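You operate a simulated robot arm through the tools that you are given. There is no shell and no other tool.

The job below is to be done with a simulated robot arm. You get a single attempt, and the scene is never put back.

Task
Sort all three steel bolts into the bench's gauge by size; one lies in the green bin.
Fine: each goes in the hole of its size; slide the white lid shut again. Where these are worked on the way, their far stop is far enough and under half their travel is too little: white lid.

Only the result counts: the job must be done as asked and must still hold three seconds after the hand-in. Knocking over, shifting, dropping, spilling or breaking anything else fails it. Lids that push on must go on centred and level and be pressed home; caps that screw on are set level and turned clockwise until they are tight.

Robot
A 7-joint arm with a two-finger parallel gripper, fixed in place. Base frame: the origin is at the foot of the arm, x ahead of it, y to its left, z up. Readings come in mm, rad, newtons and seconds.
With the tool pointing down near the work surface it reaches from about 240 to 680 mm from the base axis. Its first joint turns from -1.152 to 1.152 rad. Payload 2.4 kg.
The TCP is the grasp point between the finger pads, 30 mm short of the fingertips. In the tool frame z runs along the fingers and y along their closing line. Largest opening 94 mm; finger width 28, thickness 10; the body of the gripper, 50 by 96 mm, starts 55 mm behind the TCP.
Orientation is told as [roll, pitch, yaw] about the base's x, y, z axes, in that order, counted from this pose: with the fingers straight down and closing along the base's y, the tool's x points along the base's -x, its y along +y and its z along -z.

Tools
- The arm moves only by the tool send_rows. Its argument "rows" is one flat list of numbers, 7 for each row, row after row: the shift along the tool's x, y, z in mm, then the turn, a rotation vector about the tool's x, y, z in degrees, then the closure in counts, from 0 (fully open) to 255 (shut). In form: [x, y, z, ax, ay, az, jaw, x, y, z, ax, ay, az, jaw, ...]. A call has 1 to 20 rows; each row shifts and turns the commanded pose from where the row before left it, along the tool's axes as they then stand. A row lasts 0.2 s, in which the tool goes at most 50 mm and 0.15 rad; a call with a longer step from one row to the next is refused whole, and so is a gripper value outside its range. A pose out of reach is approached as far as the arm can. The call stops where the force on the tool passes 40 N (or 10 N more than at its start, if that is more) or the arm is blocked; 0.2 s more then pass. Each finger travels about 153 mm/s and halts on what it meets, pressing with about 22 N; the grip force reading is that of the motor and also rises with nothing between the fingers. The clock runs only during rows and for 0.2 s after the last one: add rows that do not move to give the fingers time. It gives the time, the measured TCP pose, the force on the tool (base axes), the opening and the grip force at its end, in the units of the frame above (readings bear some noise), with the torque about the TCP (base axes, N m) and any sound that the robot's microphone picked up.
- Cameras (640 x 400 px; columns grow to the right, rows downward): "scene" is fixed at [44.7, 473.1, 1460]; the picture's right is [-0.71, -0.70, 0.00], its down [-0.30, 0.31, -0.90] and it looks along [0.63, -0.64, -0.43] (base axes); focal length 316 px, centre (320, 200). "wrist" rides on the gripper at [76, 14, -102] in the tool frame; the picture's right is [-0.18, 0.98, 0.00], its down [-0.75, -0.14, -0.64] and it looks along [-0.63, -0.12, 0.77] (tool axes); focal length 243 px, centre (320, 200). There is no depth. A picture from a camera that has moved, and an enlarged one, comes with that camera's place and axes in the base frame and with its lens.
- get_image(camera): a new picture of that camera. The clock stands still meanwhile.
- enlarge(camera, box): a new picture of the part [left, top, right, bottom] of that camera's present view, enlarged. The clock stands still meanwhile.
- finish_job(): hands the job in; it is judged then, once.

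Places have to be worked out from the pictures, the camera data and where the tool is seen. Open the gripper and draw the arm clear of the work before you hand the job in, unless the task says otherwise.

The tools are called after "Call:" as name(argument=value, ...) on one line, values as JSON. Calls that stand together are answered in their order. send_rows: Moves the arm, as the interface text tells. Its arguments: {"type":"object","properties":{"rows":{"type":"array","items":{"type":"number"}}},"required":["rows"]} The other tools are called the same way: get_image (camera) takes a picture; enlarge (camera, box) takes an enlarged picture of a part of a camera's view; finish_job () hands the job in.

At the start:

```text
t: 0.0
ee_pos: [376.3, -250.1, 1164.5]
ee_rot: [-0.002, 0.0, 0.0]
ft_force: [0.0, 0.6, 0.2]
wrist_torque: [0.01, -0.01, 0.01]
gripper_width: 94.2
gripper_force: 0.1
```

scene: 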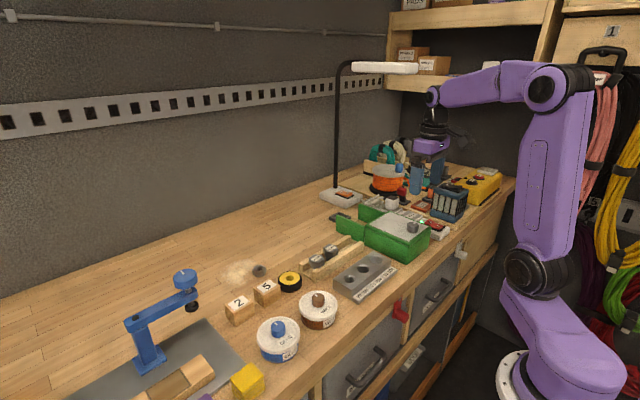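
wrist: 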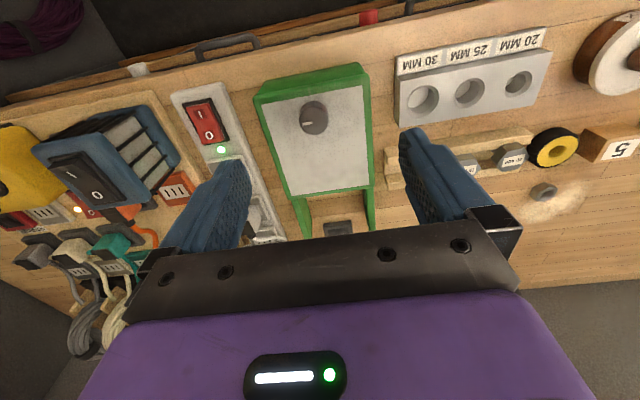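

I'll begin by looking closer at the bench: the gauge, green bin with white lid, and the bolts.

Call:
enlarge(camera="scene", box=[300, 180, 460, 310])

Call:
enlarge(camera="wrist", box=[240, 20, 640, 270])

Call:
enlarge(camera="scene", box=[200, 230, 400, 355])

```text
3.08 times, centred on (380, 245) of scene
camera zoom: at [44.7, 473.1, 1460.0], right [-0.71, -0.7, 0.0], down [-0.3, 0.31, -0.9], along [0.63, -0.64, -0.43], focal length 972 px, centre (135, 62)
```

zoom: 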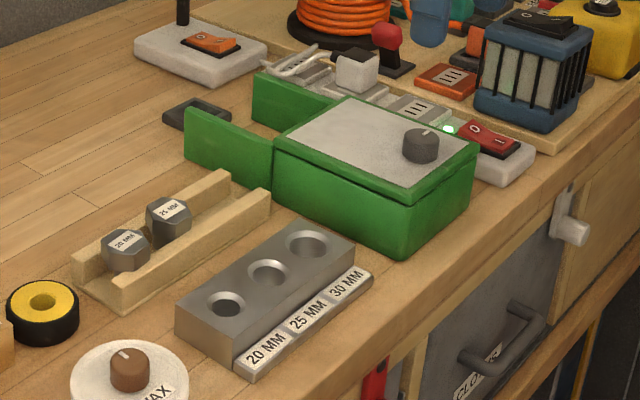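

```text
1.60 times, centred on (440, 145) of wrist
camera zoom: at [300.3, -237.1, 1268.0], right [0.18, 0.98, 0.0], down [0.75, -0.14, 0.64], along [0.63, -0.12, -0.77], focal length 388 px, centre (128, 288)
```

zoom: 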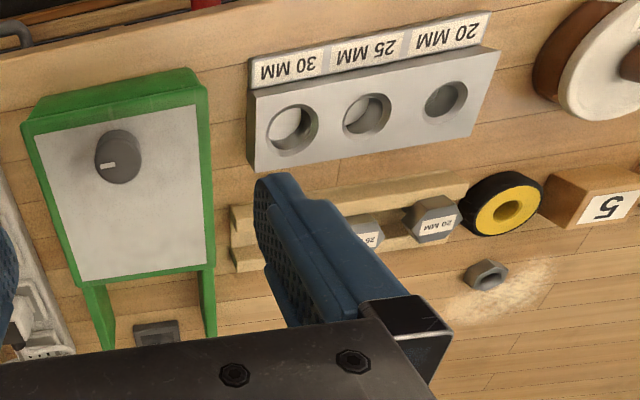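

```text
3.20 times, centred on (300, 292) of scene
camera zoom: at [44.7, 473.1, 1460.0], right [-0.71, -0.7, 0.0], down [-0.3, 0.31, -0.9], along [0.63, -0.64, -0.43], focal length 1011 px, centre (384, -96)
```

zoom: 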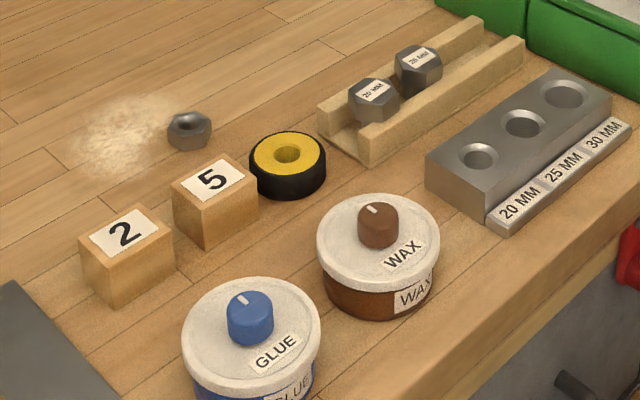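

The gauge seems to have its top at roughly z≈945, with the green bin (lid knob on the robot side) at y≈-220. I'll move the tool up and sideways to get a clear wrist view of the cradle and gauge.

Call:
send_rows(rows=[20, 40, 0, 0, 0, 0, 0, 20, 45, 0, 0, 0, 0, 0, 10, 45, 0, 0, 0, 0, 0, 0, 0, 0, 0, 0, 0, 0])

Call:
get_image(camera="wrist")

```text
t: 1.0
ee_pos: [324.9, -121.9, 1163.7]
ee_rot: [0.0, 0.002, 0.001]
ft_force: [-0.2, -0.5, -0.1]
wrist_torque: [-0.01, 0.02, -0.02]
gripper_width: 94.0
gripper_force: 0.2
```

```text
taken
camera wrist: at [248.5, -107.7, 1268.4], right [0.18, 0.98, 0.0], down [0.75, -0.14, 0.64], along [0.63, -0.12, -0.77], focal length 243 px, centre (320, 200)
```

wrist: 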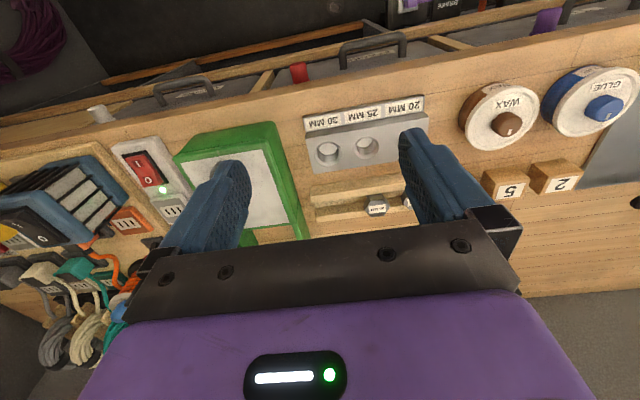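

The cradle is partly hidden by the finger. I'll shift left and lower to frame the cradle and gauge between the fingers.

Call:
send_rows(rows=[0, 40, 20, 0, 0, 0, 0, 0, 0, 30, 0, 0, 0, 0, 0, 0, 0, 0, 0, 0, 0])

Call:
enlarge(camera="wrist", box=[220, 70, 420, 235])

Call:
get_image(camera="wrist")

```text
t: 1.8
ee_pos: [325.9, -81.1, 1116.0]
ee_rot: [0.0, 0.001, 0.0]
ft_force: [-0.5, -0.2, 0.7]
wrist_torque: [0.0, 0.02, 0.03]
gripper_width: 94.1
gripper_force: 0.0
```

```text
2.42 times, centred on (320, 152) of wrist
camera zoom: at [248.7, -68.2, 1218.9], right [0.18, 0.98, 0.0], down [0.75, -0.14, 0.64], along [0.63, -0.12, -0.77], focal length 588 px, centre (320, 315)
```

zoom: 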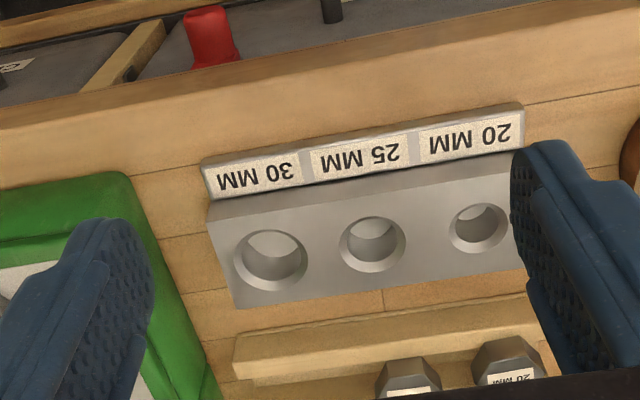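

```text
taken
camera wrist: at [248.7, -68.2, 1218.9], right [0.18, 0.98, 0.0], down [0.75, -0.14, 0.64], along [0.63, -0.12, -0.77], focal length 243 px, centre (320, 200)
```

wrist: 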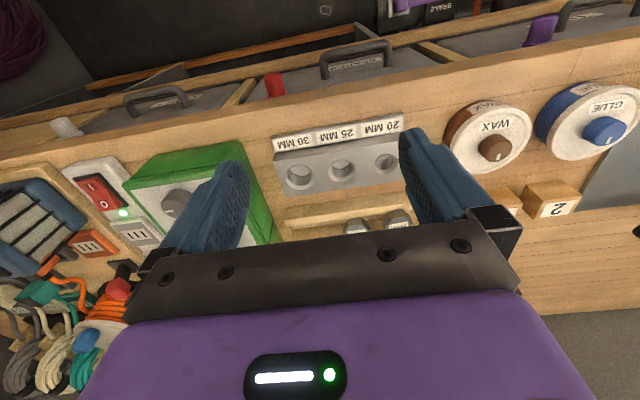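

The gauge holes triangulate to about x≈427, y≈-16 (20 mm), -72 (25 mm), -128 (30 mm), top z≈951. Next I move forward over the cradle to inspect the two bolts there.

Call:
send_rows(rows=[-40, 25, 0, 0, 0, 0, 0, -40, 0, 0, 0, 0, 0, 0, 0, 0, 0, 0, 0, 0, 0])

Call:
enlarge(camera="wrist", box=[220, 70, 420, 235])

Call:
get_image(camera="wrist")

```text
t: 2.6
ee_pos: [407.5, -57.1, 1116.7]
ee_rot: [0.0, -0.001, 0.001]
ft_force: [-0.4, 0.7, -0.5]
wrist_torque: [0.02, 0.0, -0.01]
gripper_width: 93.9
gripper_force: 0.1
```

```text
2.42 times, centred on (320, 152) of wrist
camera zoom: at [330.1, -43.7, 1219.3], right [0.18, 0.98, 0.0], down [0.75, -0.14, 0.64], along [0.63, -0.12, -0.77], focal length 588 px, centre (320, 315)
```

zoom: 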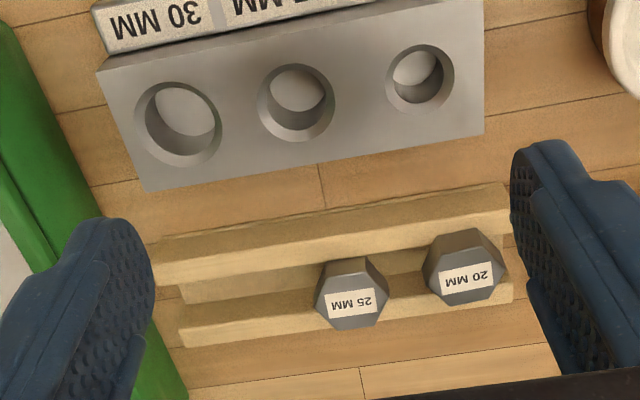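

```text
taken
camera wrist: at [330.1, -43.7, 1219.3], right [0.18, 0.98, 0.0], down [0.75, -0.14, 0.64], along [0.63, -0.12, -0.77], focal length 243 px, centre (320, 200)
```

wrist: 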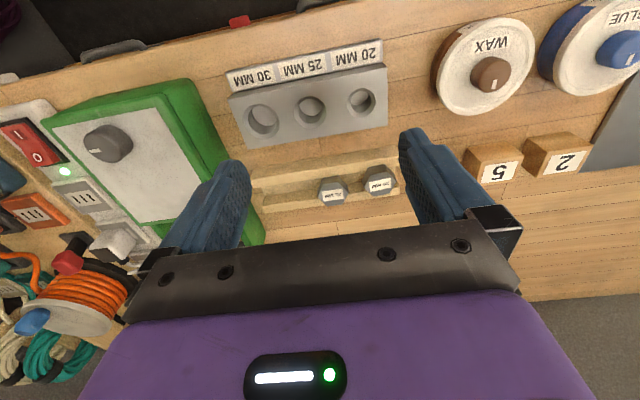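

Labels read "25 MM" and "20 MM" on the two heads in the cradle. Let me zoom in with the scene camera to see how they sit and also the bin's lid.

Call:
enlarge(camera="scene", box=[290, 230, 350, 290])

Call:
enlarge(camera="scene", box=[330, 190, 440, 270])

Call:
enlarge(camera="wrist", box=[300, 150, 420, 225])

```text
6.67 times, centred on (320, 260) of scene
camera zoom: at [44.7, 473.1, 1460.0], right [-0.71, -0.7, 0.0], down [-0.3, 0.31, -0.9], along [0.63, -0.64, -0.43], focal length 2106 px, centre (320, -200)
```

zoom: 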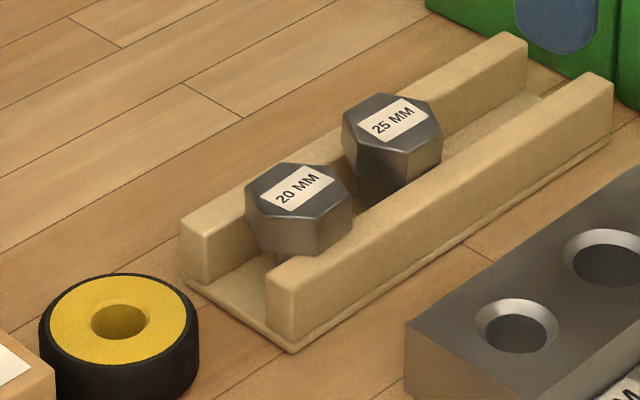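

```text
5.00 times, centred on (385, 230) of scene
camera zoom: at [44.7, 473.1, 1460.0], right [-0.71, -0.7, 0.0], down [-0.3, 0.31, -0.9], along [0.63, -0.64, -0.43], focal length 1580 px, centre (-5, 50)
```

zoom: 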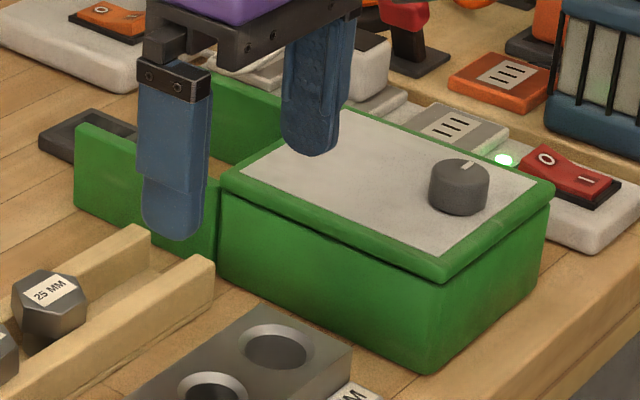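

```text
5.33 times, centred on (360, 188) of wrist
camera zoom: at [330.1, -43.7, 1219.3], right [0.18, 0.98, 0.0], down [0.75, -0.14, 0.64], along [0.63, -0.12, -0.77], focal length 1294 px, centre (107, 267)
```

zoom: 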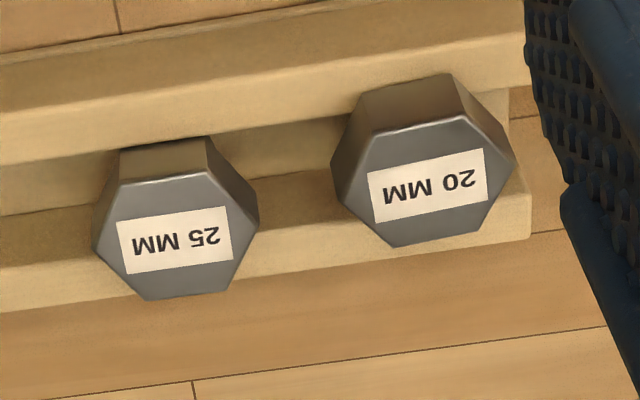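

Both cradle bolts stand head-up (head tops at z≈967; "25" at about (532,-64), "20" at about (525,-1)), flats facing ±x. Now I'll go look at the green bin and its lid knob from above.

Call:
send_rows(rows=[20, -45, -20, 0, 0, 0, 0, 20, -45, 0, 0, 0, 0, 0, 10, -45, 0, 0, 0, 0, 0, 10, -45, 0, 0, 0, 0, 0, 0, 0, 0, 0, 0, 0, 0])

Call:
get_image(camera="wrist")

Call:
enlarge(camera="wrist", box=[220, 70, 420, 235])

Call:
enlarge(camera="scene", box=[290, 230, 350, 290])

```text
refused: row 1 steps farther than a row can; nothing moved
```

```text
taken
camera wrist: at [330.1, -43.7, 1219.3], right [0.18, 0.98, 0.0], down [0.75, -0.14, 0.64], along [0.63, -0.12, -0.77], focal length 243 px, centre (320, 200)
```

wrist: 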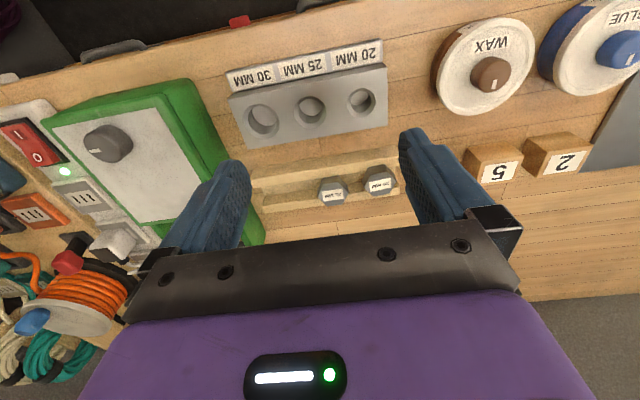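

```text
2.42 times, centred on (320, 152) of wrist
camera zoom: at [330.1, -43.7, 1219.3], right [0.18, 0.98, 0.0], down [0.75, -0.14, 0.64], along [0.63, -0.12, -0.77], focal length 588 px, centre (320, 315)
```

zoom: 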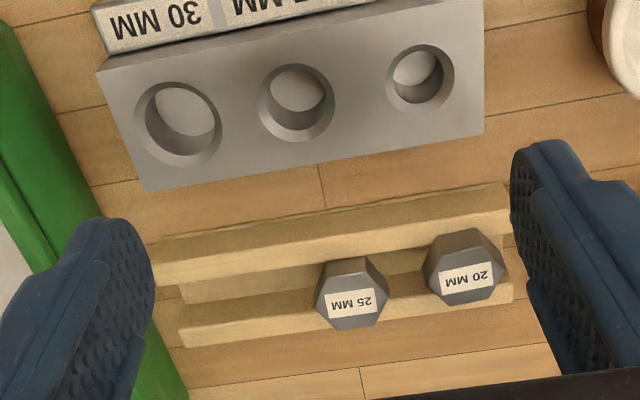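

```text
6.67 times, centred on (320, 260) of scene
camera zoom: at [44.7, 473.1, 1460.0], right [-0.71, -0.7, 0.0], down [-0.3, 0.31, -0.9], along [0.63, -0.64, -0.43], focal length 2106 px, centre (320, -200)
```

zoom: 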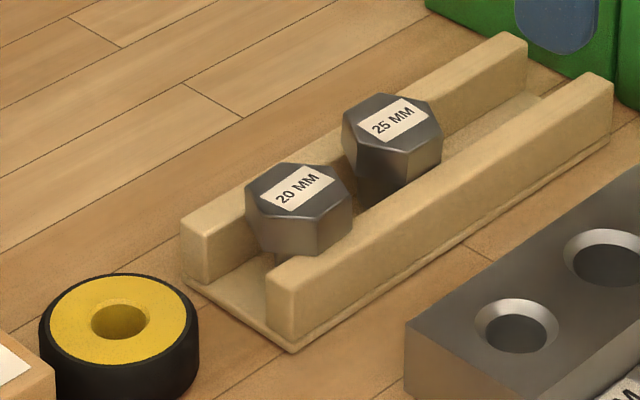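

The first row was slightly over 50 mm, so nothing moved. I resend the same traverse with smaller steps to view the bin.

Call:
send_rows(rows=[10, -40, -10, 0, 0, 0, 0, 15, -40, -10, 0, 0, 0, 0, 10, -45, 0, 0, 0, 0, 0, 15, -45, 0, 0, 0, 0, 0, 10, -10, 0, 0, 0, 0, 0, 0, 0, 0, 0, 0, 0, 0])

Call:
get_image(camera="wrist")

Call:
enlarge(camera="wrist", box=[220, 70, 420, 235])

```text
t: 4.0
ee_pos: [347.4, -238.9, 1133.8]
ee_rot: [0.001, -0.002, -0.001]
ft_force: [0.2, 0.2, 0.1]
wrist_torque: [0.0, -0.02, -0.01]
gripper_width: 94.1
gripper_force: 0.1
```

```text
taken
camera wrist: at [271.0, -224.7, 1237.7], right [0.18, 0.98, 0.0], down [0.75, -0.14, 0.64], along [0.63, -0.12, -0.77], focal length 243 px, centre (320, 200)
```

wrist: 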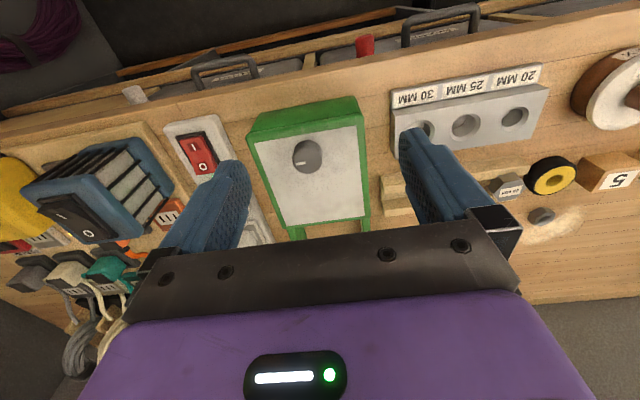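

```text
2.42 times, centred on (320, 152) of wrist
camera zoom: at [271.0, -224.7, 1237.7], right [0.18, 0.98, 0.0], down [0.75, -0.14, 0.64], along [0.63, -0.12, -0.77], focal length 588 px, centre (320, 315)
```

zoom: 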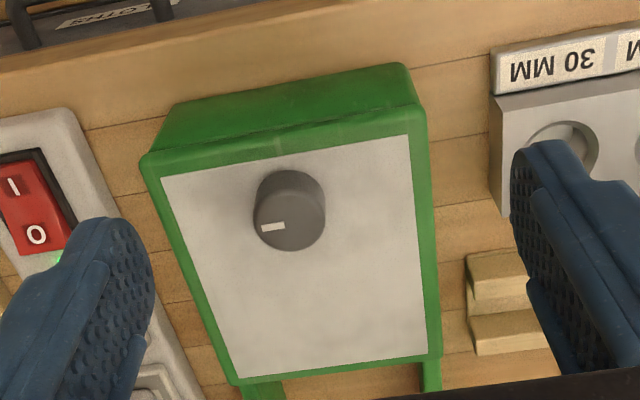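

The knob triangulates to about (402, -262), top z≈1012; the lid surface at z≈996 spans x 379–508, so it slides toward +x on the rail extensions. I'll move above the knob and descend partway.

Call:
send_rows(rows=[-28, -11, 0, 0, 0, 0, 0, -27, -12, 0, 0, 0, 0, 0, 0, 0, 40, 0, 0, 0, 0, 0, 0, 24, 0, 0, 0, 0, 0, 0, 0, 0, 0, 0, 0])

Call:
get_image(camera="wrist")

Call:
enlarge(camera="scene", box=[370, 150, 470, 250])

```text
t: 5.2
ee_pos: [401.8, -258.7, 1072.3]
ee_rot: [0.0, 0.0, -0.001]
ft_force: [0.1, -0.3, 0.4]
wrist_torque: [-0.02, 0.03, 0.0]
gripper_width: 94.0
gripper_force: 0.0
```

```text
taken
camera wrist: at [324.6, -245.2, 1175.7], right [0.18, 0.98, 0.0], down [0.75, -0.14, 0.64], along [0.63, -0.12, -0.77], focal length 243 px, centre (320, 200)
```

wrist: 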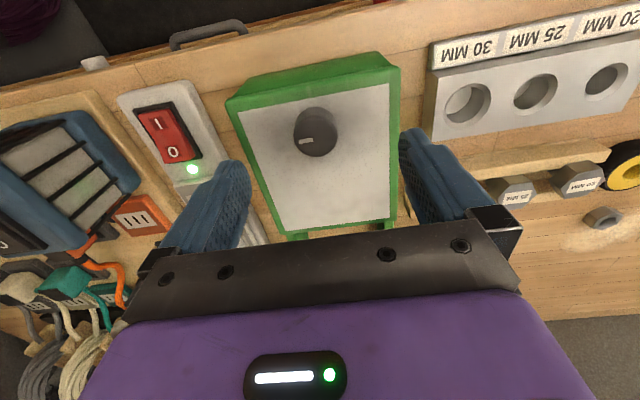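

```text
4.00 times, centred on (420, 200) of scene
camera zoom: at [44.7, 473.1, 1460.0], right [-0.71, -0.7, 0.0], down [-0.3, 0.31, -0.9], along [0.63, -0.64, -0.43], focal length 1264 px, centre (-80, 200)
```

zoom: 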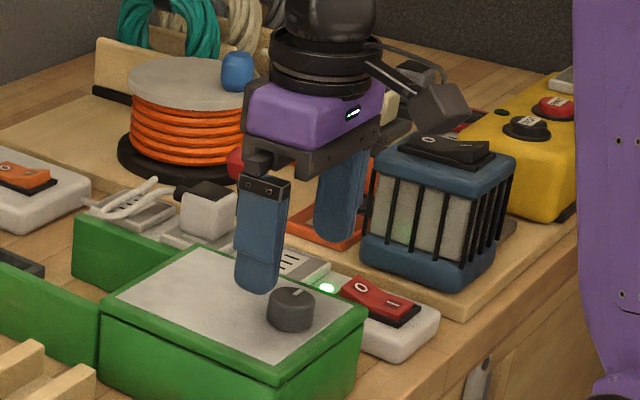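

Consistent estimate: knob at (403,-263). I'll shift 4 mm in y, descend to TCP z≈1030 (fingertips ~3 mm above the lid) and close on the knob.

Call:
send_rows(rows=[-1, -4, 22, 0, 0, 0, 0, 0, 0, 20, 0, 0, 0, 0, 0, 0, 0, 0, 0, 0, 0])

Call:
enlarge(camera="scene", box=[370, 170, 450, 250])

Call:
get_image(camera="wrist")

```text
t: 6.0
ee_pos: [403.7, -264.3, 1029.3]
ee_rot: [0.001, 0.0, -0.001]
ft_force: [0.3, 0.2, -0.3]
wrist_torque: [0.0, -0.02, 0.02]
gripper_width: 93.9
gripper_force: 0.1
```

```text
5.00 times, centred on (410, 210) of scene
camera zoom: at [44.7, 473.1, 1460.0], right [-0.71, -0.7, 0.0], down [-0.3, 0.31, -0.9], along [0.63, -0.64, -0.43], focal length 1580 px, centre (-130, 150)
```

zoom: 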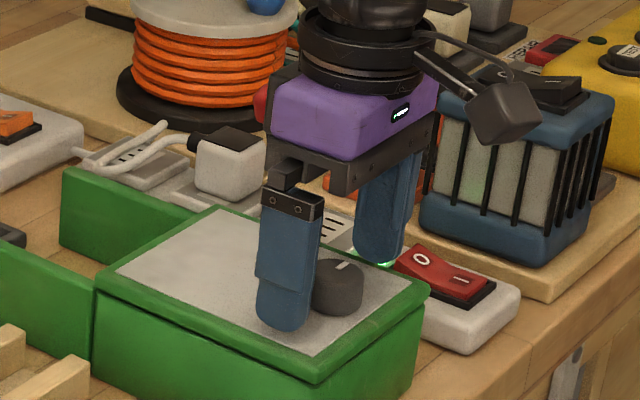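

```text
taken
camera wrist: at [326.8, -250.2, 1133.3], right [0.18, 0.98, 0.0], down [0.75, -0.14, 0.64], along [0.63, -0.12, -0.77], focal length 243 px, centre (320, 200)
```

wrist: 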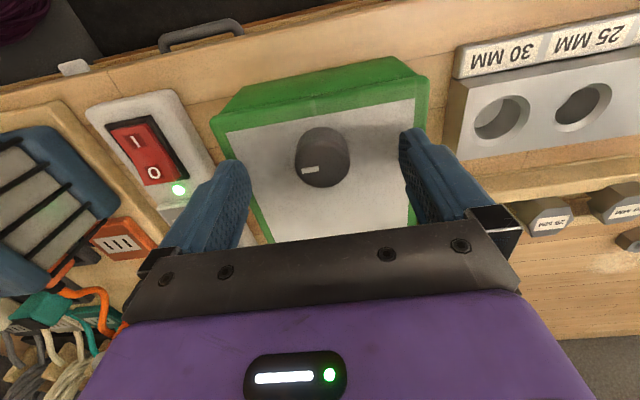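

The fingertips straddle the knob just above the lid with no contact. Closing the gripper on the knob.

Call:
send_rows(rows=[0, 0, 0, 0, 0, 0, 255, 0, 0, 0, 0, 0, 0, 255, 0, 0, 0, 0, 0, 0, 255])

Call:
get_image(camera="wrist")

```text
t: 6.8
ee_pos: [403.6, -262.6, 1028.5]
ee_rot: [0.002, 0.002, 0.001]
ft_force: [0.5, 13.2, 1.1]
wrist_torque: [0.42, 0.05, 0.0]
gripper_width: 30.7
gripper_force: 44.9
```

```text
taken
camera wrist: at [327.1, -248.7, 1133.4], right [0.18, 0.98, 0.0], down [0.75, -0.14, 0.64], along [0.63, -0.12, -0.77], focal length 243 px, centre (320, 200)
```

wrist: 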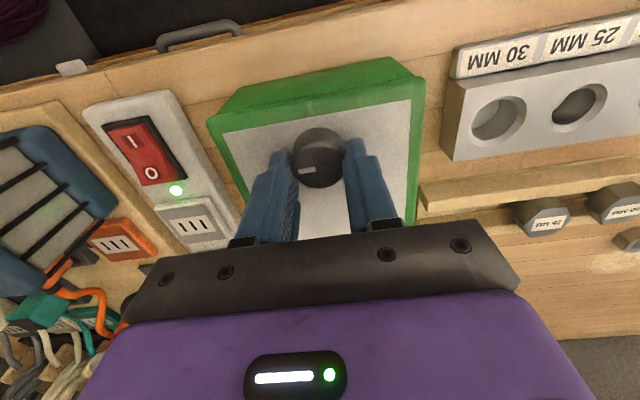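

Knob gripped (30.7 mm), with a 13 N sideways load from slight off-centre. I relieve that by about 1.7 mm in +y and start sliding the lid gently toward +x.

Call:
send_rows(rows=[0, 1.7, 0, 0, 0, 0, 255, -5, 0, 0, 0, 0, 0, 255, -5, 0, 0, 0, 0, 0, 255])

Call:
get_image(camera="wrist")

```text
t: 7.6
ee_pos: [413.7, -262.5, 1029.7]
ee_rot: [-0.004, -0.001, 0.002]
ft_force: [-0.6, 7.7, 18.7]
wrist_torque: [0.31, 1.29, -0.06]
gripper_width: 30.7
gripper_force: 45.7
```

```text
taken
camera wrist: at [336.5, -247.8, 1133.0], right [0.18, 0.98, 0.0], down [0.75, -0.14, 0.64], along [0.63, -0.12, -0.76], focal length 243 px, centre (320, 200)
```

wrist: 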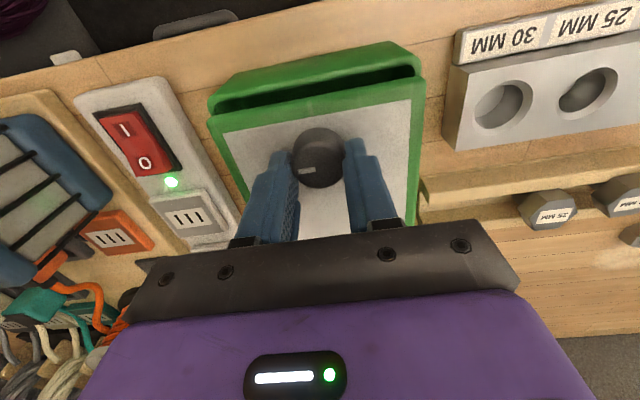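

The lid moves freely (gap opened at the near edge). There's an upward reaction of ~19 N, so I'll relieve by lifting 1 mm and shifting 1 mm in y, then continue in small steps.

Call:
send_rows(rows=[0, 1, -1, 0, 0, 0, 255, -5, 0, 0, 0, 0, 0, 255, -5, 0, 0, 0, 0, 0, 255, 0, 0, 0, 0, 0, 0, 255])

```text
t: 8.6
ee_pos: [422.3, -262.6, 1029.1]
ee_rot: [-0.004, -0.004, -0.001]
ft_force: [0.3, -10.5, 11.4]
wrist_torque: [-0.36, -0.23, 0.08]
gripper_width: 30.6
gripper_force: 44.9
```

Forces change about 18 N/mm sideways, so I fine-tune (-0.5 mm y, +0.7 mm z) and continue sliding.

Call:
send_rows(rows=[0, -0.5, -0.7, 0, 0, 0, 255, -8, 0, 0, 0, 0, 0, 255, -8, 0, 0, 0, 0, 0, 255, -8, 0, 0, 0, 0, 0, 255, 0, 0, 0, 0, 0, 0, 255])

```text
t: 9.8
ee_pos: [447.2, -261.7, 1028.6]
ee_rot: [-0.001, 0.002, 0.0]
ft_force: [-0.2, -19.9, -3.3]
wrist_torque: [-0.48, 0.08, -0.11]
gripper_width: 30.7
gripper_force: 44.9
```

The lid's track seems to drift slightly to -y (about 1 mm per 25 mm). I correct by -1.1 mm and follow that direction.

Call:
send_rows(rows=[0, -1.1, 0.2, 0, 0, 0, 255, -8, -0.3, 0, 0, 0, 0, 255, -8, -0.3, 0, 0, 0, 0, 255, -8, -0.3, 0, 0, 0, 0, 255, 0, 0, 0, 0, 0, 0, 255])

```text
t: 11.0
ee_pos: [471.7, -261.6, 1029.6]
ee_rot: [0.0, 0.0, 0.001]
ft_force: [-1.3, -6.6, 8.8]
wrist_torque: [-0.15, 0.97, 0.06]
gripper_width: 30.5
gripper_force: 44.7
```

Travel is about 68 mm with low forces. I keep going toward the far stop.

Call:
send_rows(rows=[0, -0.4, -0.3, 0, 0, 0, 255, -8, -0.2, 0, 0, 0, 0, 255, -8, -0.2, 0, 0, 0, 0, 255, -8, -0.2, 0, 0, 0, 0, 255, 0, 0, 0, 0, 0, 0, 255])

Call:
get_image(camera="scene")

Call:
get_image(camera="wrist")

```text
t: 12.2
ee_pos: [494.8, -263.2, 1029.6]
ee_rot: [0.001, 0.002, 0.002]
ft_force: [0.9, 8.5, 1.1]
wrist_torque: [0.34, -0.35, -0.1]
gripper_width: 30.7
gripper_force: 45.0
```

```text
taken
```

scene: 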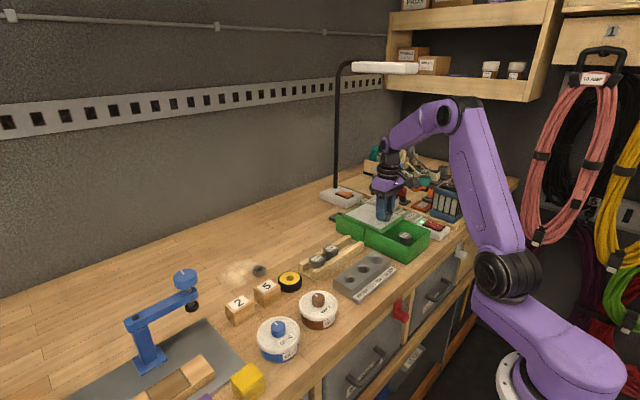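

```text
taken
camera wrist: at [418.4, -248.7, 1133.3], right [0.18, 0.98, 0.0], down [0.75, -0.14, 0.64], along [0.63, -0.12, -0.77], focal length 243 px, centre (320, 200)
```

wrist: 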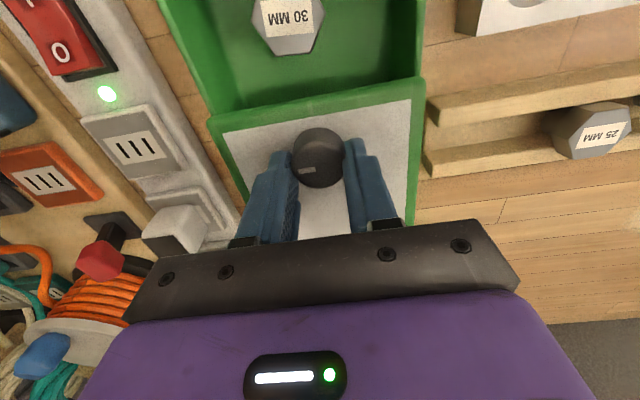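

The 30 MM bolt is visible standing in the bin. I continue the lid to its stop.

Call:
send_rows(rows=[0, 0.4, 0, 0, 0, 0, 255, -8, -0.1, 0, 0, 0, 0, 255, -8, -0.1, 0, 0, 0, 0, 255, -6, -0.1, 0, 0, 0, 0, 255, 0, 0, 0, 0, 0, 0, 255])

```text
t: 13.4
ee_pos: [516.1, -261.4, 1030.1]
ee_rot: [0.001, 0.002, 0.002]
ft_force: [0.0, 14.2, -3.2]
wrist_torque: [0.48, 0.51, -0.11]
gripper_width: 30.9
gripper_force: 45.0
```

Call:
send_rows(rows=[0, 0.7, 0.1, 0, 0, 0, 255, -5, 0, 0, 0, 0, 0, 255, -5, 0, 0, 0, 0, 0, 255, -5, 0, 0, 0, 0, 0, 255, 0, 0, 0, 0, 0, 0, 255])

Call:
enlarge(camera="scene", box=[330, 180, 440, 270])

```text
t: 14.6
ee_pos: [528.9, -262.8, 1029.4]
ee_rot: [0.003, 0.006, 0.0]
ft_force: [-18.2, 15.8, -0.7]
wrist_torque: [0.57, -0.15, -0.1]
gripper_width: 30.8
gripper_force: 45.3
```

```text
4.44 times, centred on (385, 225) of scene
camera zoom: at [44.1, 473.6, 1459.9], right [-0.71, -0.7, 0.0], down [-0.3, 0.31, -0.9], along [0.63, -0.64, -0.43], focal length 1404 px, centre (31, 89)
```

zoom: 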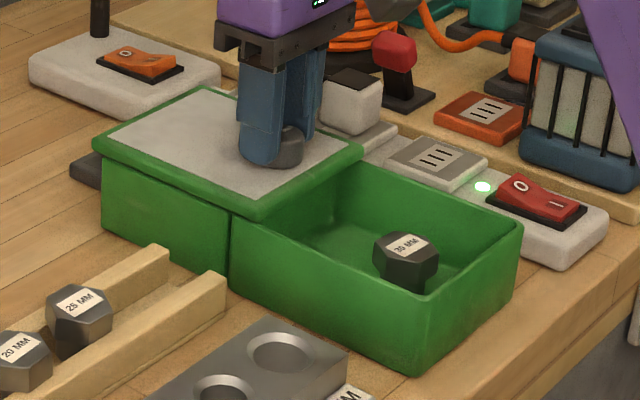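

The lid hit its far stop (x-force -18 N, ~125 mm travel). I'll ease back 0.8 mm, open partially and lift clear, then look down into the bin.

Call:
send_rows(rows=[0.8, 0.8, 0, 0, 0, 0, 255, 0, 0, 0, 0, 0, 0, 120, 0, 0, 0, 0, 0, 0, 120, 0, 0, -30, 0, 0, 0, 120, 0, 0, -45, 0, 0, 0, 120, 0, 0, -40, 0, 0, 0, 120])

Call:
enlarge(camera="scene", box=[330, 180, 440, 270])

```text
t: 16.0
ee_pos: [532.8, -260.5, 1145.7]
ee_rot: [0.0, 0.0, 0.0]
ft_force: [-0.6, 0.5, 0.3]
wrist_torque: [-0.03, 0.01, -0.04]
gripper_width: 49.8
gripper_force: 0.0
```

```text
4.44 times, centred on (385, 225) of scene
camera zoom: at [44.7, 473.1, 1460.0], right [-0.71, -0.7, 0.0], down [-0.3, 0.31, -0.9], along [0.63, -0.64, -0.43], focal length 1404 px, centre (31, 89)
```

zoom: 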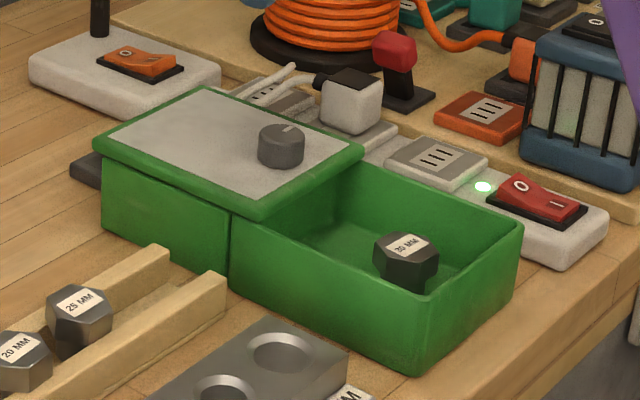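

Lid stays open. I move back to look into the bin with the wrist camera.

Call:
send_rows(rows=[46, 0, 0, 0, 0, 0, 120, 46, 0, 0, 0, 0, 0, 120, 46, 0, 0, 0, 0, 0, 120, 40, 0, 0, 0, 0, 0, 120, 0, 0, 0, 0, 0, 0, 0, 0, 0, 0, 0, 0, 0, 0])

Call:
enlarge(camera="wrist", box=[220, 70, 420, 235])

Call:
get_image(camera="wrist")

```text
t: 17.4
ee_pos: [354.7, -260.2, 1146.0]
ee_rot: [0.0, 0.001, 0.0]
ft_force: [-0.1, -0.9, -0.2]
wrist_torque: [-0.03, 0.04, -0.03]
gripper_width: 93.9
gripper_force: 0.1
```

```text
2.42 times, centred on (320, 152) of wrist
camera zoom: at [278.4, -246.6, 1248.6], right [0.18, 0.98, 0.0], down [0.75, -0.14, 0.64], along [0.63, -0.12, -0.77], focal length 588 px, centre (320, 315)
```

zoom: 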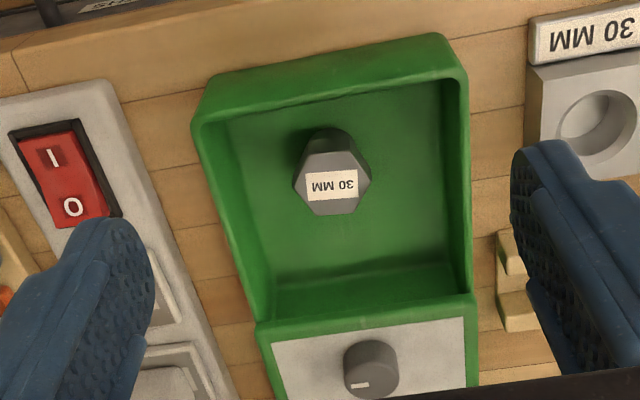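

```text
taken
camera wrist: at [278.4, -246.6, 1248.6], right [0.18, 0.98, 0.0], down [0.75, -0.14, 0.64], along [0.63, -0.12, -0.77], focal length 243 px, centre (320, 200)
```

wrist: 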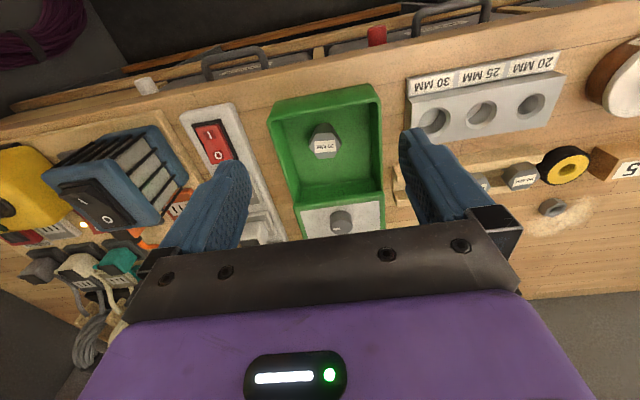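

The 30 mm bolt's head top triangulates to about (424, -266, 965). I'll zoom to see its hex orientation.

Call:
enlarge(camera="wrist", box=[290, 110, 360, 170])

Call:
enlarge(camera="scene", box=[370, 210, 450, 260])

```text
6.67 times, centred on (325, 140) of wrist
camera zoom: at [278.4, -246.6, 1248.6], right [0.18, 0.98, 0.0], down [0.75, -0.14, 0.64], along [0.63, -0.12, -0.77], focal length 1618 px, centre (287, 600)
```

zoom: 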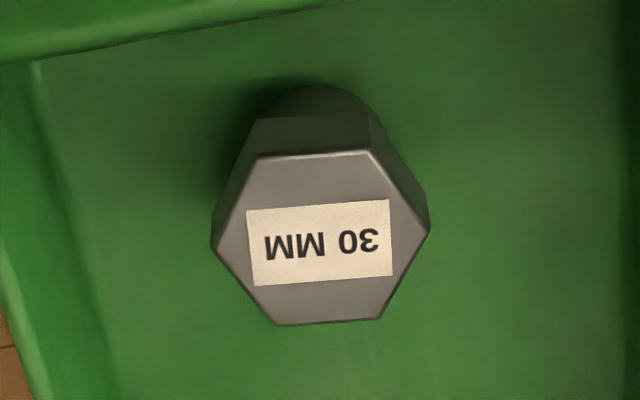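

```text
8.00 times, centred on (410, 235) of scene
camera zoom: at [44.7, 473.1, 1460.0], right [-0.71, -0.7, 0.0], down [-0.3, 0.31, -0.9], along [0.63, -0.64, -0.43], focal length 2528 px, centre (-400, -80)
```

zoom: 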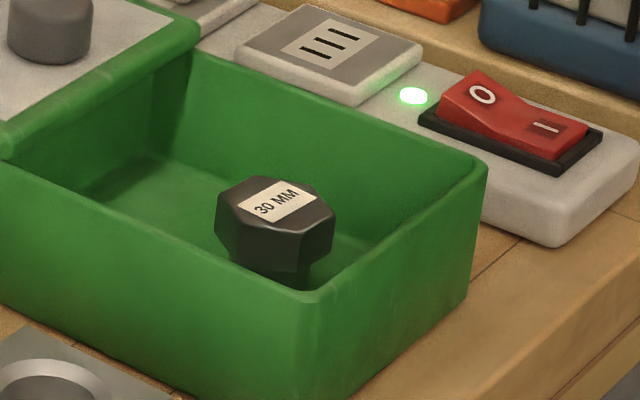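

The head flats face roughly ±x (rotated about -6.5°). I'll rotate the tool to yaw ≈ -96.5° so the fingers close along x, staying high.

Call:
send_rows(rows=[0, 0, 0, 0, 0, 8.5, 0, 0, 0, 0, 0, 0, 8.5, 0, 0, 0, 0, 0, 0, 8.5, 0, 0, 0, 0, 0, 0, 8.5, 0, 0, 0, 0, 0, 0, 8.5, 0, 0, 0, 0, 0, 0, 8.5, 0, 0, 0, 0, 0, 0, 8.5, 0, 0, 0, 0, 0, 0, 8.5, 0, 0, 0, 0, 0, 0, 8.5, 0, 0, 0, 0, 0, 0, 8.5, 0, 0, 0, 0, 0, 0, 8.5, 0, 0, 0, 0, 0, 0, 3, 0, 1, 35, 0, 0, 0, 0, 0, 0.6, 34.6, 0, 0, 0, 0, 0, 0, 0, 0, 0, 0, 0, 0])

Call:
get_image(camera="wrist")

Call:
get_image(camera="scene")

```text
t: 20.6
ee_pos: [422.0, -267.9, 1146.7]
ee_rot: [-0.001, 0.0, -1.684]
ft_force: [-0.8, -0.2, 0.3]
wrist_torque: [0.0, 0.0, 0.02]
gripper_width: 93.9
gripper_force: 0.1
```

```text
taken
camera wrist: at [445.3, -194.6, 1249.9], right [0.96, -0.29, 0.0], down [-0.23, -0.73, 0.64], along [-0.19, -0.61, -0.77], focal length 243 px, centre (320, 200)
```

wrist: 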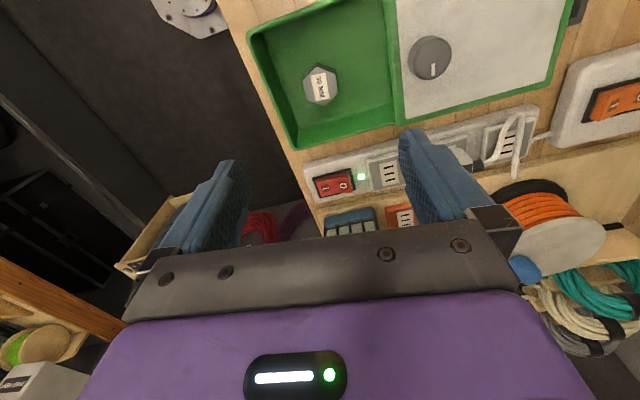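

```text
taken
```

scene: 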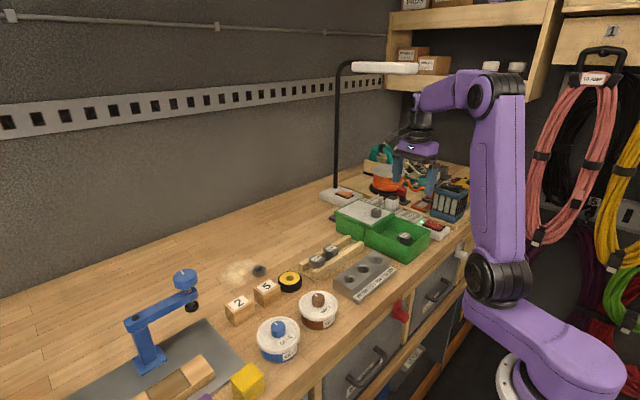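

The bolt sits between the fingers' plane as expected. I zoom in on it for a more precise y estimate before descending.

Call:
enlarge(camera="wrist", box=[280, 50, 360, 120])

```text
5.71 times, centred on (320, 85) of wrist
camera zoom: at [445.3, -194.6, 1249.9], right [0.96, -0.29, 0.0], down [-0.23, -0.73, 0.64], along [-0.19, -0.61, -0.77], focal length 1386 px, centre (320, 857)
```

zoom: 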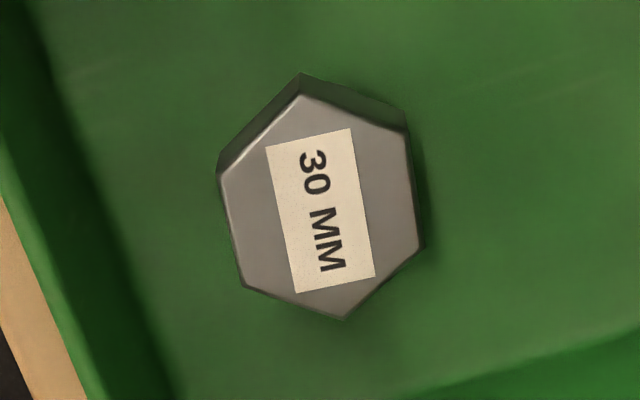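

Bolt centre refined to ≈(423.7, -267.4), flats aligned with my yaw. I pre-close to ~59 mm (to clear the bin walls), adjust x slightly, and descend to TCP z≈980 so the fingertips end near the head's underside.

Call:
send_rows(rows=[0.4, 1.5, 40, 0, 0, 0, 95, 0, 0, 45, 0, 0, 0, 95, 0, 0, 40, 0, 0, 0, 95, 0, 0, 0, 0, 0, 0, 95])

Call:
get_image(camera="wrist")

Call:
enlarge(camera="scene", box=[370, 190, 450, 260])

```text
t: 21.6
ee_pos: [424.7, -268.6, 1023.3]
ee_rot: [0.001, 0.001, -1.682]
ft_force: [-0.4, 0.0, 0.4]
wrist_torque: [0.0, -0.01, -0.04]
gripper_width: 58.6
gripper_force: 0.1
```

```text
taken
camera wrist: at [446.1, -195.3, 1126.4], right [0.96, -0.29, 0.0], down [-0.23, -0.73, 0.64], along [-0.19, -0.61, -0.77], focal length 243 px, centre (320, 200)
```

wrist: 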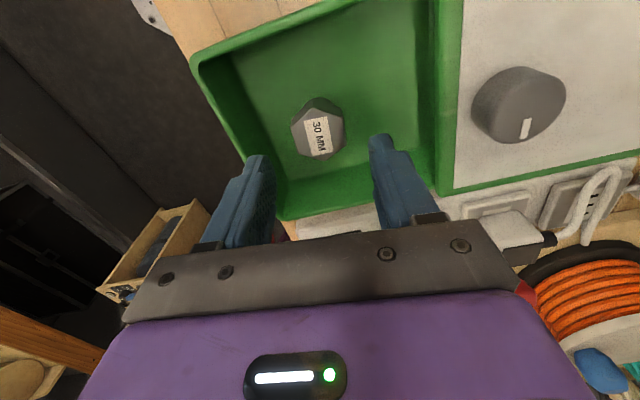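

```text
5.71 times, centred on (410, 225) of scene
camera zoom: at [44.7, 473.1, 1460.0], right [-0.71, -0.7, 0.0], down [-0.3, 0.31, -0.9], along [0.63, -0.64, -0.43], focal length 1806 px, centre (-194, 57)
```

zoom: 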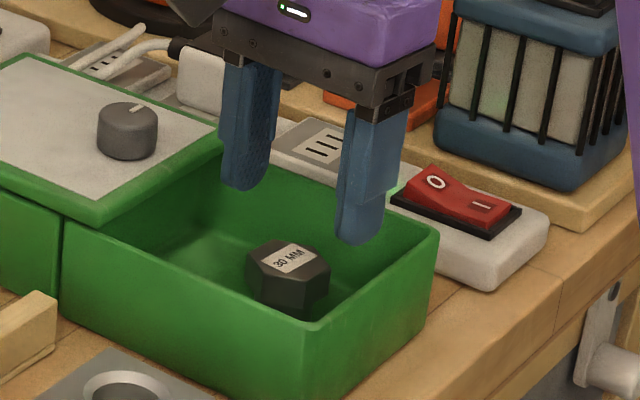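

Alignment looks right with both fingers inside the walls. Descend the remaining 43 mm.

Call:
send_rows(rows=[0, 0, 20, 0, 0, 0, 95, 0, 0, 15, 0, 0, 0, 95, 0, 0, 8, 0, 0, 0, 95, 0, 0, 0, 0, 0, 0, 95])

Call:
get_image(camera="wrist")

Call:
enlarge(camera="scene", box=[370, 190, 450, 260])

```text
t: 22.6
ee_pos: [423.6, -268.8, 977.3]
ee_rot: [-0.002, 0.0, -1.684]
ft_force: [0.0, 1.1, 0.1]
wrist_torque: [0.0, -0.01, 0.03]
gripper_width: 59.1
gripper_force: 0.0
```

```text
taken
camera wrist: at [446.2, -194.8, 1081.0], right [0.96, -0.29, 0.0], down [-0.23, -0.73, 0.64], along [-0.19, -0.61, -0.77], focal length 243 px, centre (320, 200)
```

wrist: 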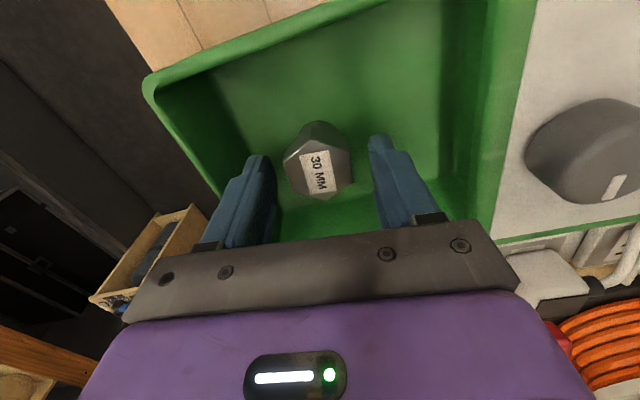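

```text
5.71 times, centred on (410, 225) of scene
camera zoom: at [44.7, 473.1, 1460.0], right [-0.71, -0.7, 0.0], down [-0.3, 0.31, -0.9], along [0.63, -0.64, -0.43], focal length 1806 px, centre (-194, 57)
```

zoom: 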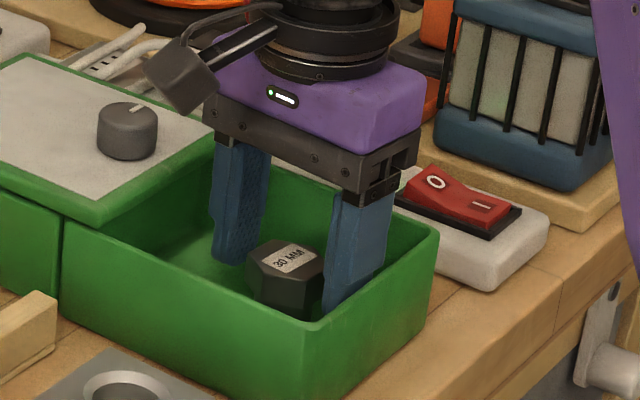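

TCP reads z≈977; I raise 2 mm so fingertips end at about the head's underside, then close.

Call:
send_rows(rows=[0, 0, -2, 0, 0, 0, 95, 0, 0, 0, 0, 0, 0, 180, 0, 0, 0, 0, 0, 0, 255, 0, 0, 0, 0, 0, 0, 255, 0, 0, 0, 0, 0, 0, 255])

Call:
get_image(camera="wrist")

Call:
enlarge(camera="scene", box=[370, 190, 450, 260])

```text
t: 23.8
ee_pos: [424.6, -268.8, 979.3]
ee_rot: [0.0, 0.0, -1.684]
ft_force: [-0.6, 0.7, 0.3]
wrist_torque: [0.01, 0.02, 0.01]
gripper_width: 36.4
gripper_force: 21.6
```

```text
taken
camera wrist: at [446.7, -195.1, 1082.7], right [0.96, -0.29, 0.0], down [-0.23, -0.73, 0.64], along [-0.19, -0.61, -0.77], focal length 243 px, centre (320, 200)
```

wrist: 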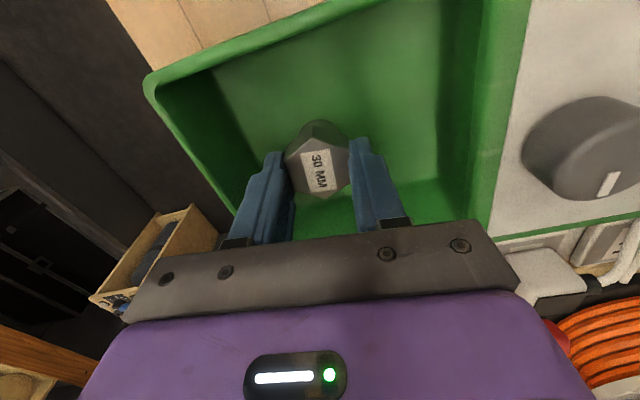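

```text
5.71 times, centred on (410, 225) of scene
camera zoom: at [44.7, 473.1, 1460.0], right [-0.71, -0.7, 0.0], down [-0.3, 0.31, -0.9], along [0.63, -0.64, -0.43], focal length 1806 px, centre (-194, 57)
```

zoom: 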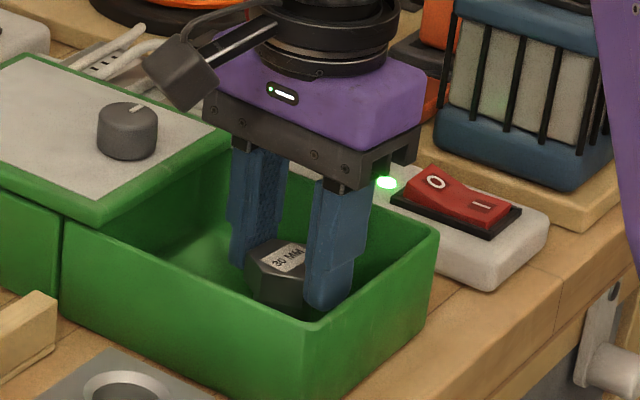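

Gripped at 36.4 mm (across flats). Lift gently and check the weight reading.

Call:
send_rows(rows=[0, 0, -10, 0, 0, 0, 255, 0, 0, -20, 0, 0, 0, 255, 0, 0, -30, 0, 0, 0, 255, 0, 0, -30, 0, 0, 0, 255, 0, 0, -30, 0, 0, 0, 255, 0, 0, 0, 0, 0, 0, 255])

Call:
get_image(camera="wrist")

Call:
enlarge(camera="scene", box=[370, 170, 450, 240])

```text
t: 25.2
ee_pos: [422.8, -269.0, 1098.2]
ee_rot: [0.0, -0.001, -1.683]
ft_force: [-0.9, 0.6, -0.2]
wrist_torque: [0.0, 0.0, 0.03]
gripper_width: 0.0
gripper_force: 22.3
```

```text
taken
camera wrist: at [446.3, -194.8, 1202.6], right [0.96, -0.29, 0.0], down [-0.23, -0.73, 0.64], along [-0.19, -0.61, -0.77], focal length 243 px, centre (320, 200)
```

wrist: 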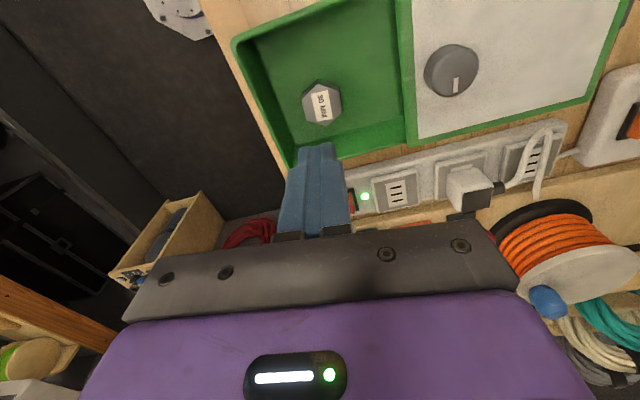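

```text
5.71 times, centred on (410, 205) of scene
camera zoom: at [44.7, 473.1, 1460.0], right [-0.71, -0.7, 0.0], down [-0.3, 0.31, -0.9], along [0.63, -0.64, -0.43], focal length 1806 px, centre (-194, 171)
```

zoom: 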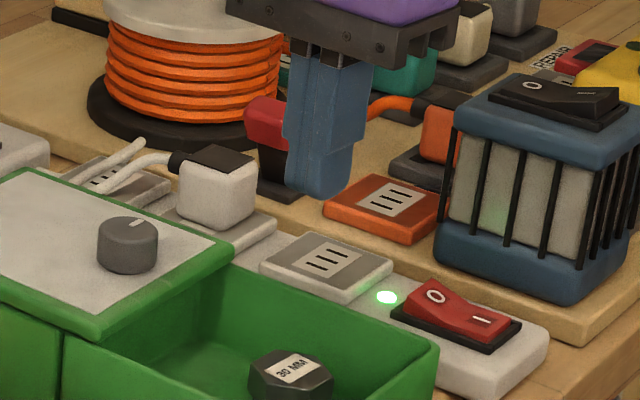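

The bolt slipped out of the fingertips (width 0) but stands upright at about the same spot. I'll re-measure it and grip deeper this time.

Call:
enlarge(camera="wrist", box=[280, 65, 370, 140])

Call:
enlarge(camera="scene", box=[370, 210, 450, 260])

Call:
enlarge(camera="scene", box=[390, 170, 440, 215])

```text
5.33 times, centred on (325, 102) of wrist
camera zoom: at [446.3, -194.8, 1202.6], right [0.96, -0.29, 0.0], down [-0.23, -0.73, 0.64], along [-0.19, -0.61, -0.77], focal length 1294 px, centre (293, 720)
```

zoom: 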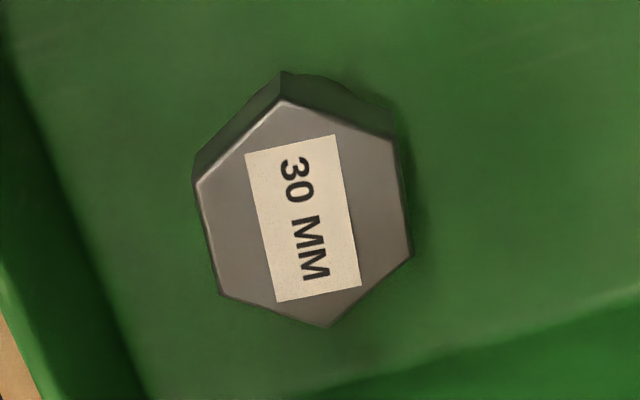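

```text
8.00 times, centred on (410, 235) of scene
camera zoom: at [44.7, 473.1, 1460.0], right [-0.71, -0.7, 0.0], down [-0.3, 0.31, -0.9], along [0.63, -0.64, -0.43], focal length 2528 px, centre (-400, -80)
```

zoom: 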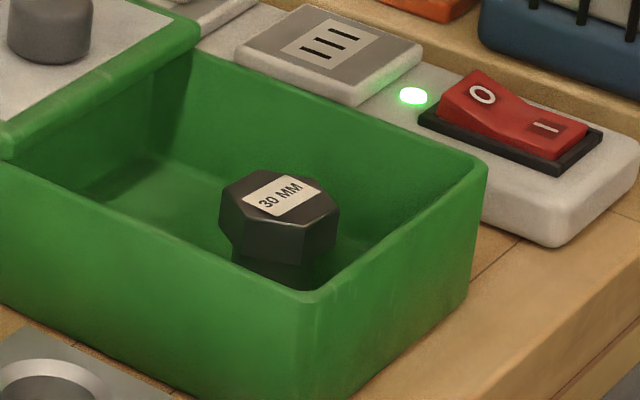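

```text
8.89 times, centred on (415, 192) of scene
camera zoom: at [44.7, 473.1, 1460.0], right [-0.71, -0.7, 0.0], down [-0.3, 0.31, -0.9], along [0.63, -0.64, -0.43], focal length 2809 px, centre (-524, 267)
```

zoom: 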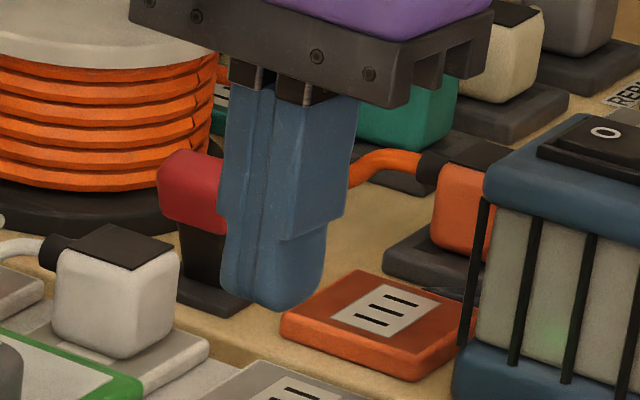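

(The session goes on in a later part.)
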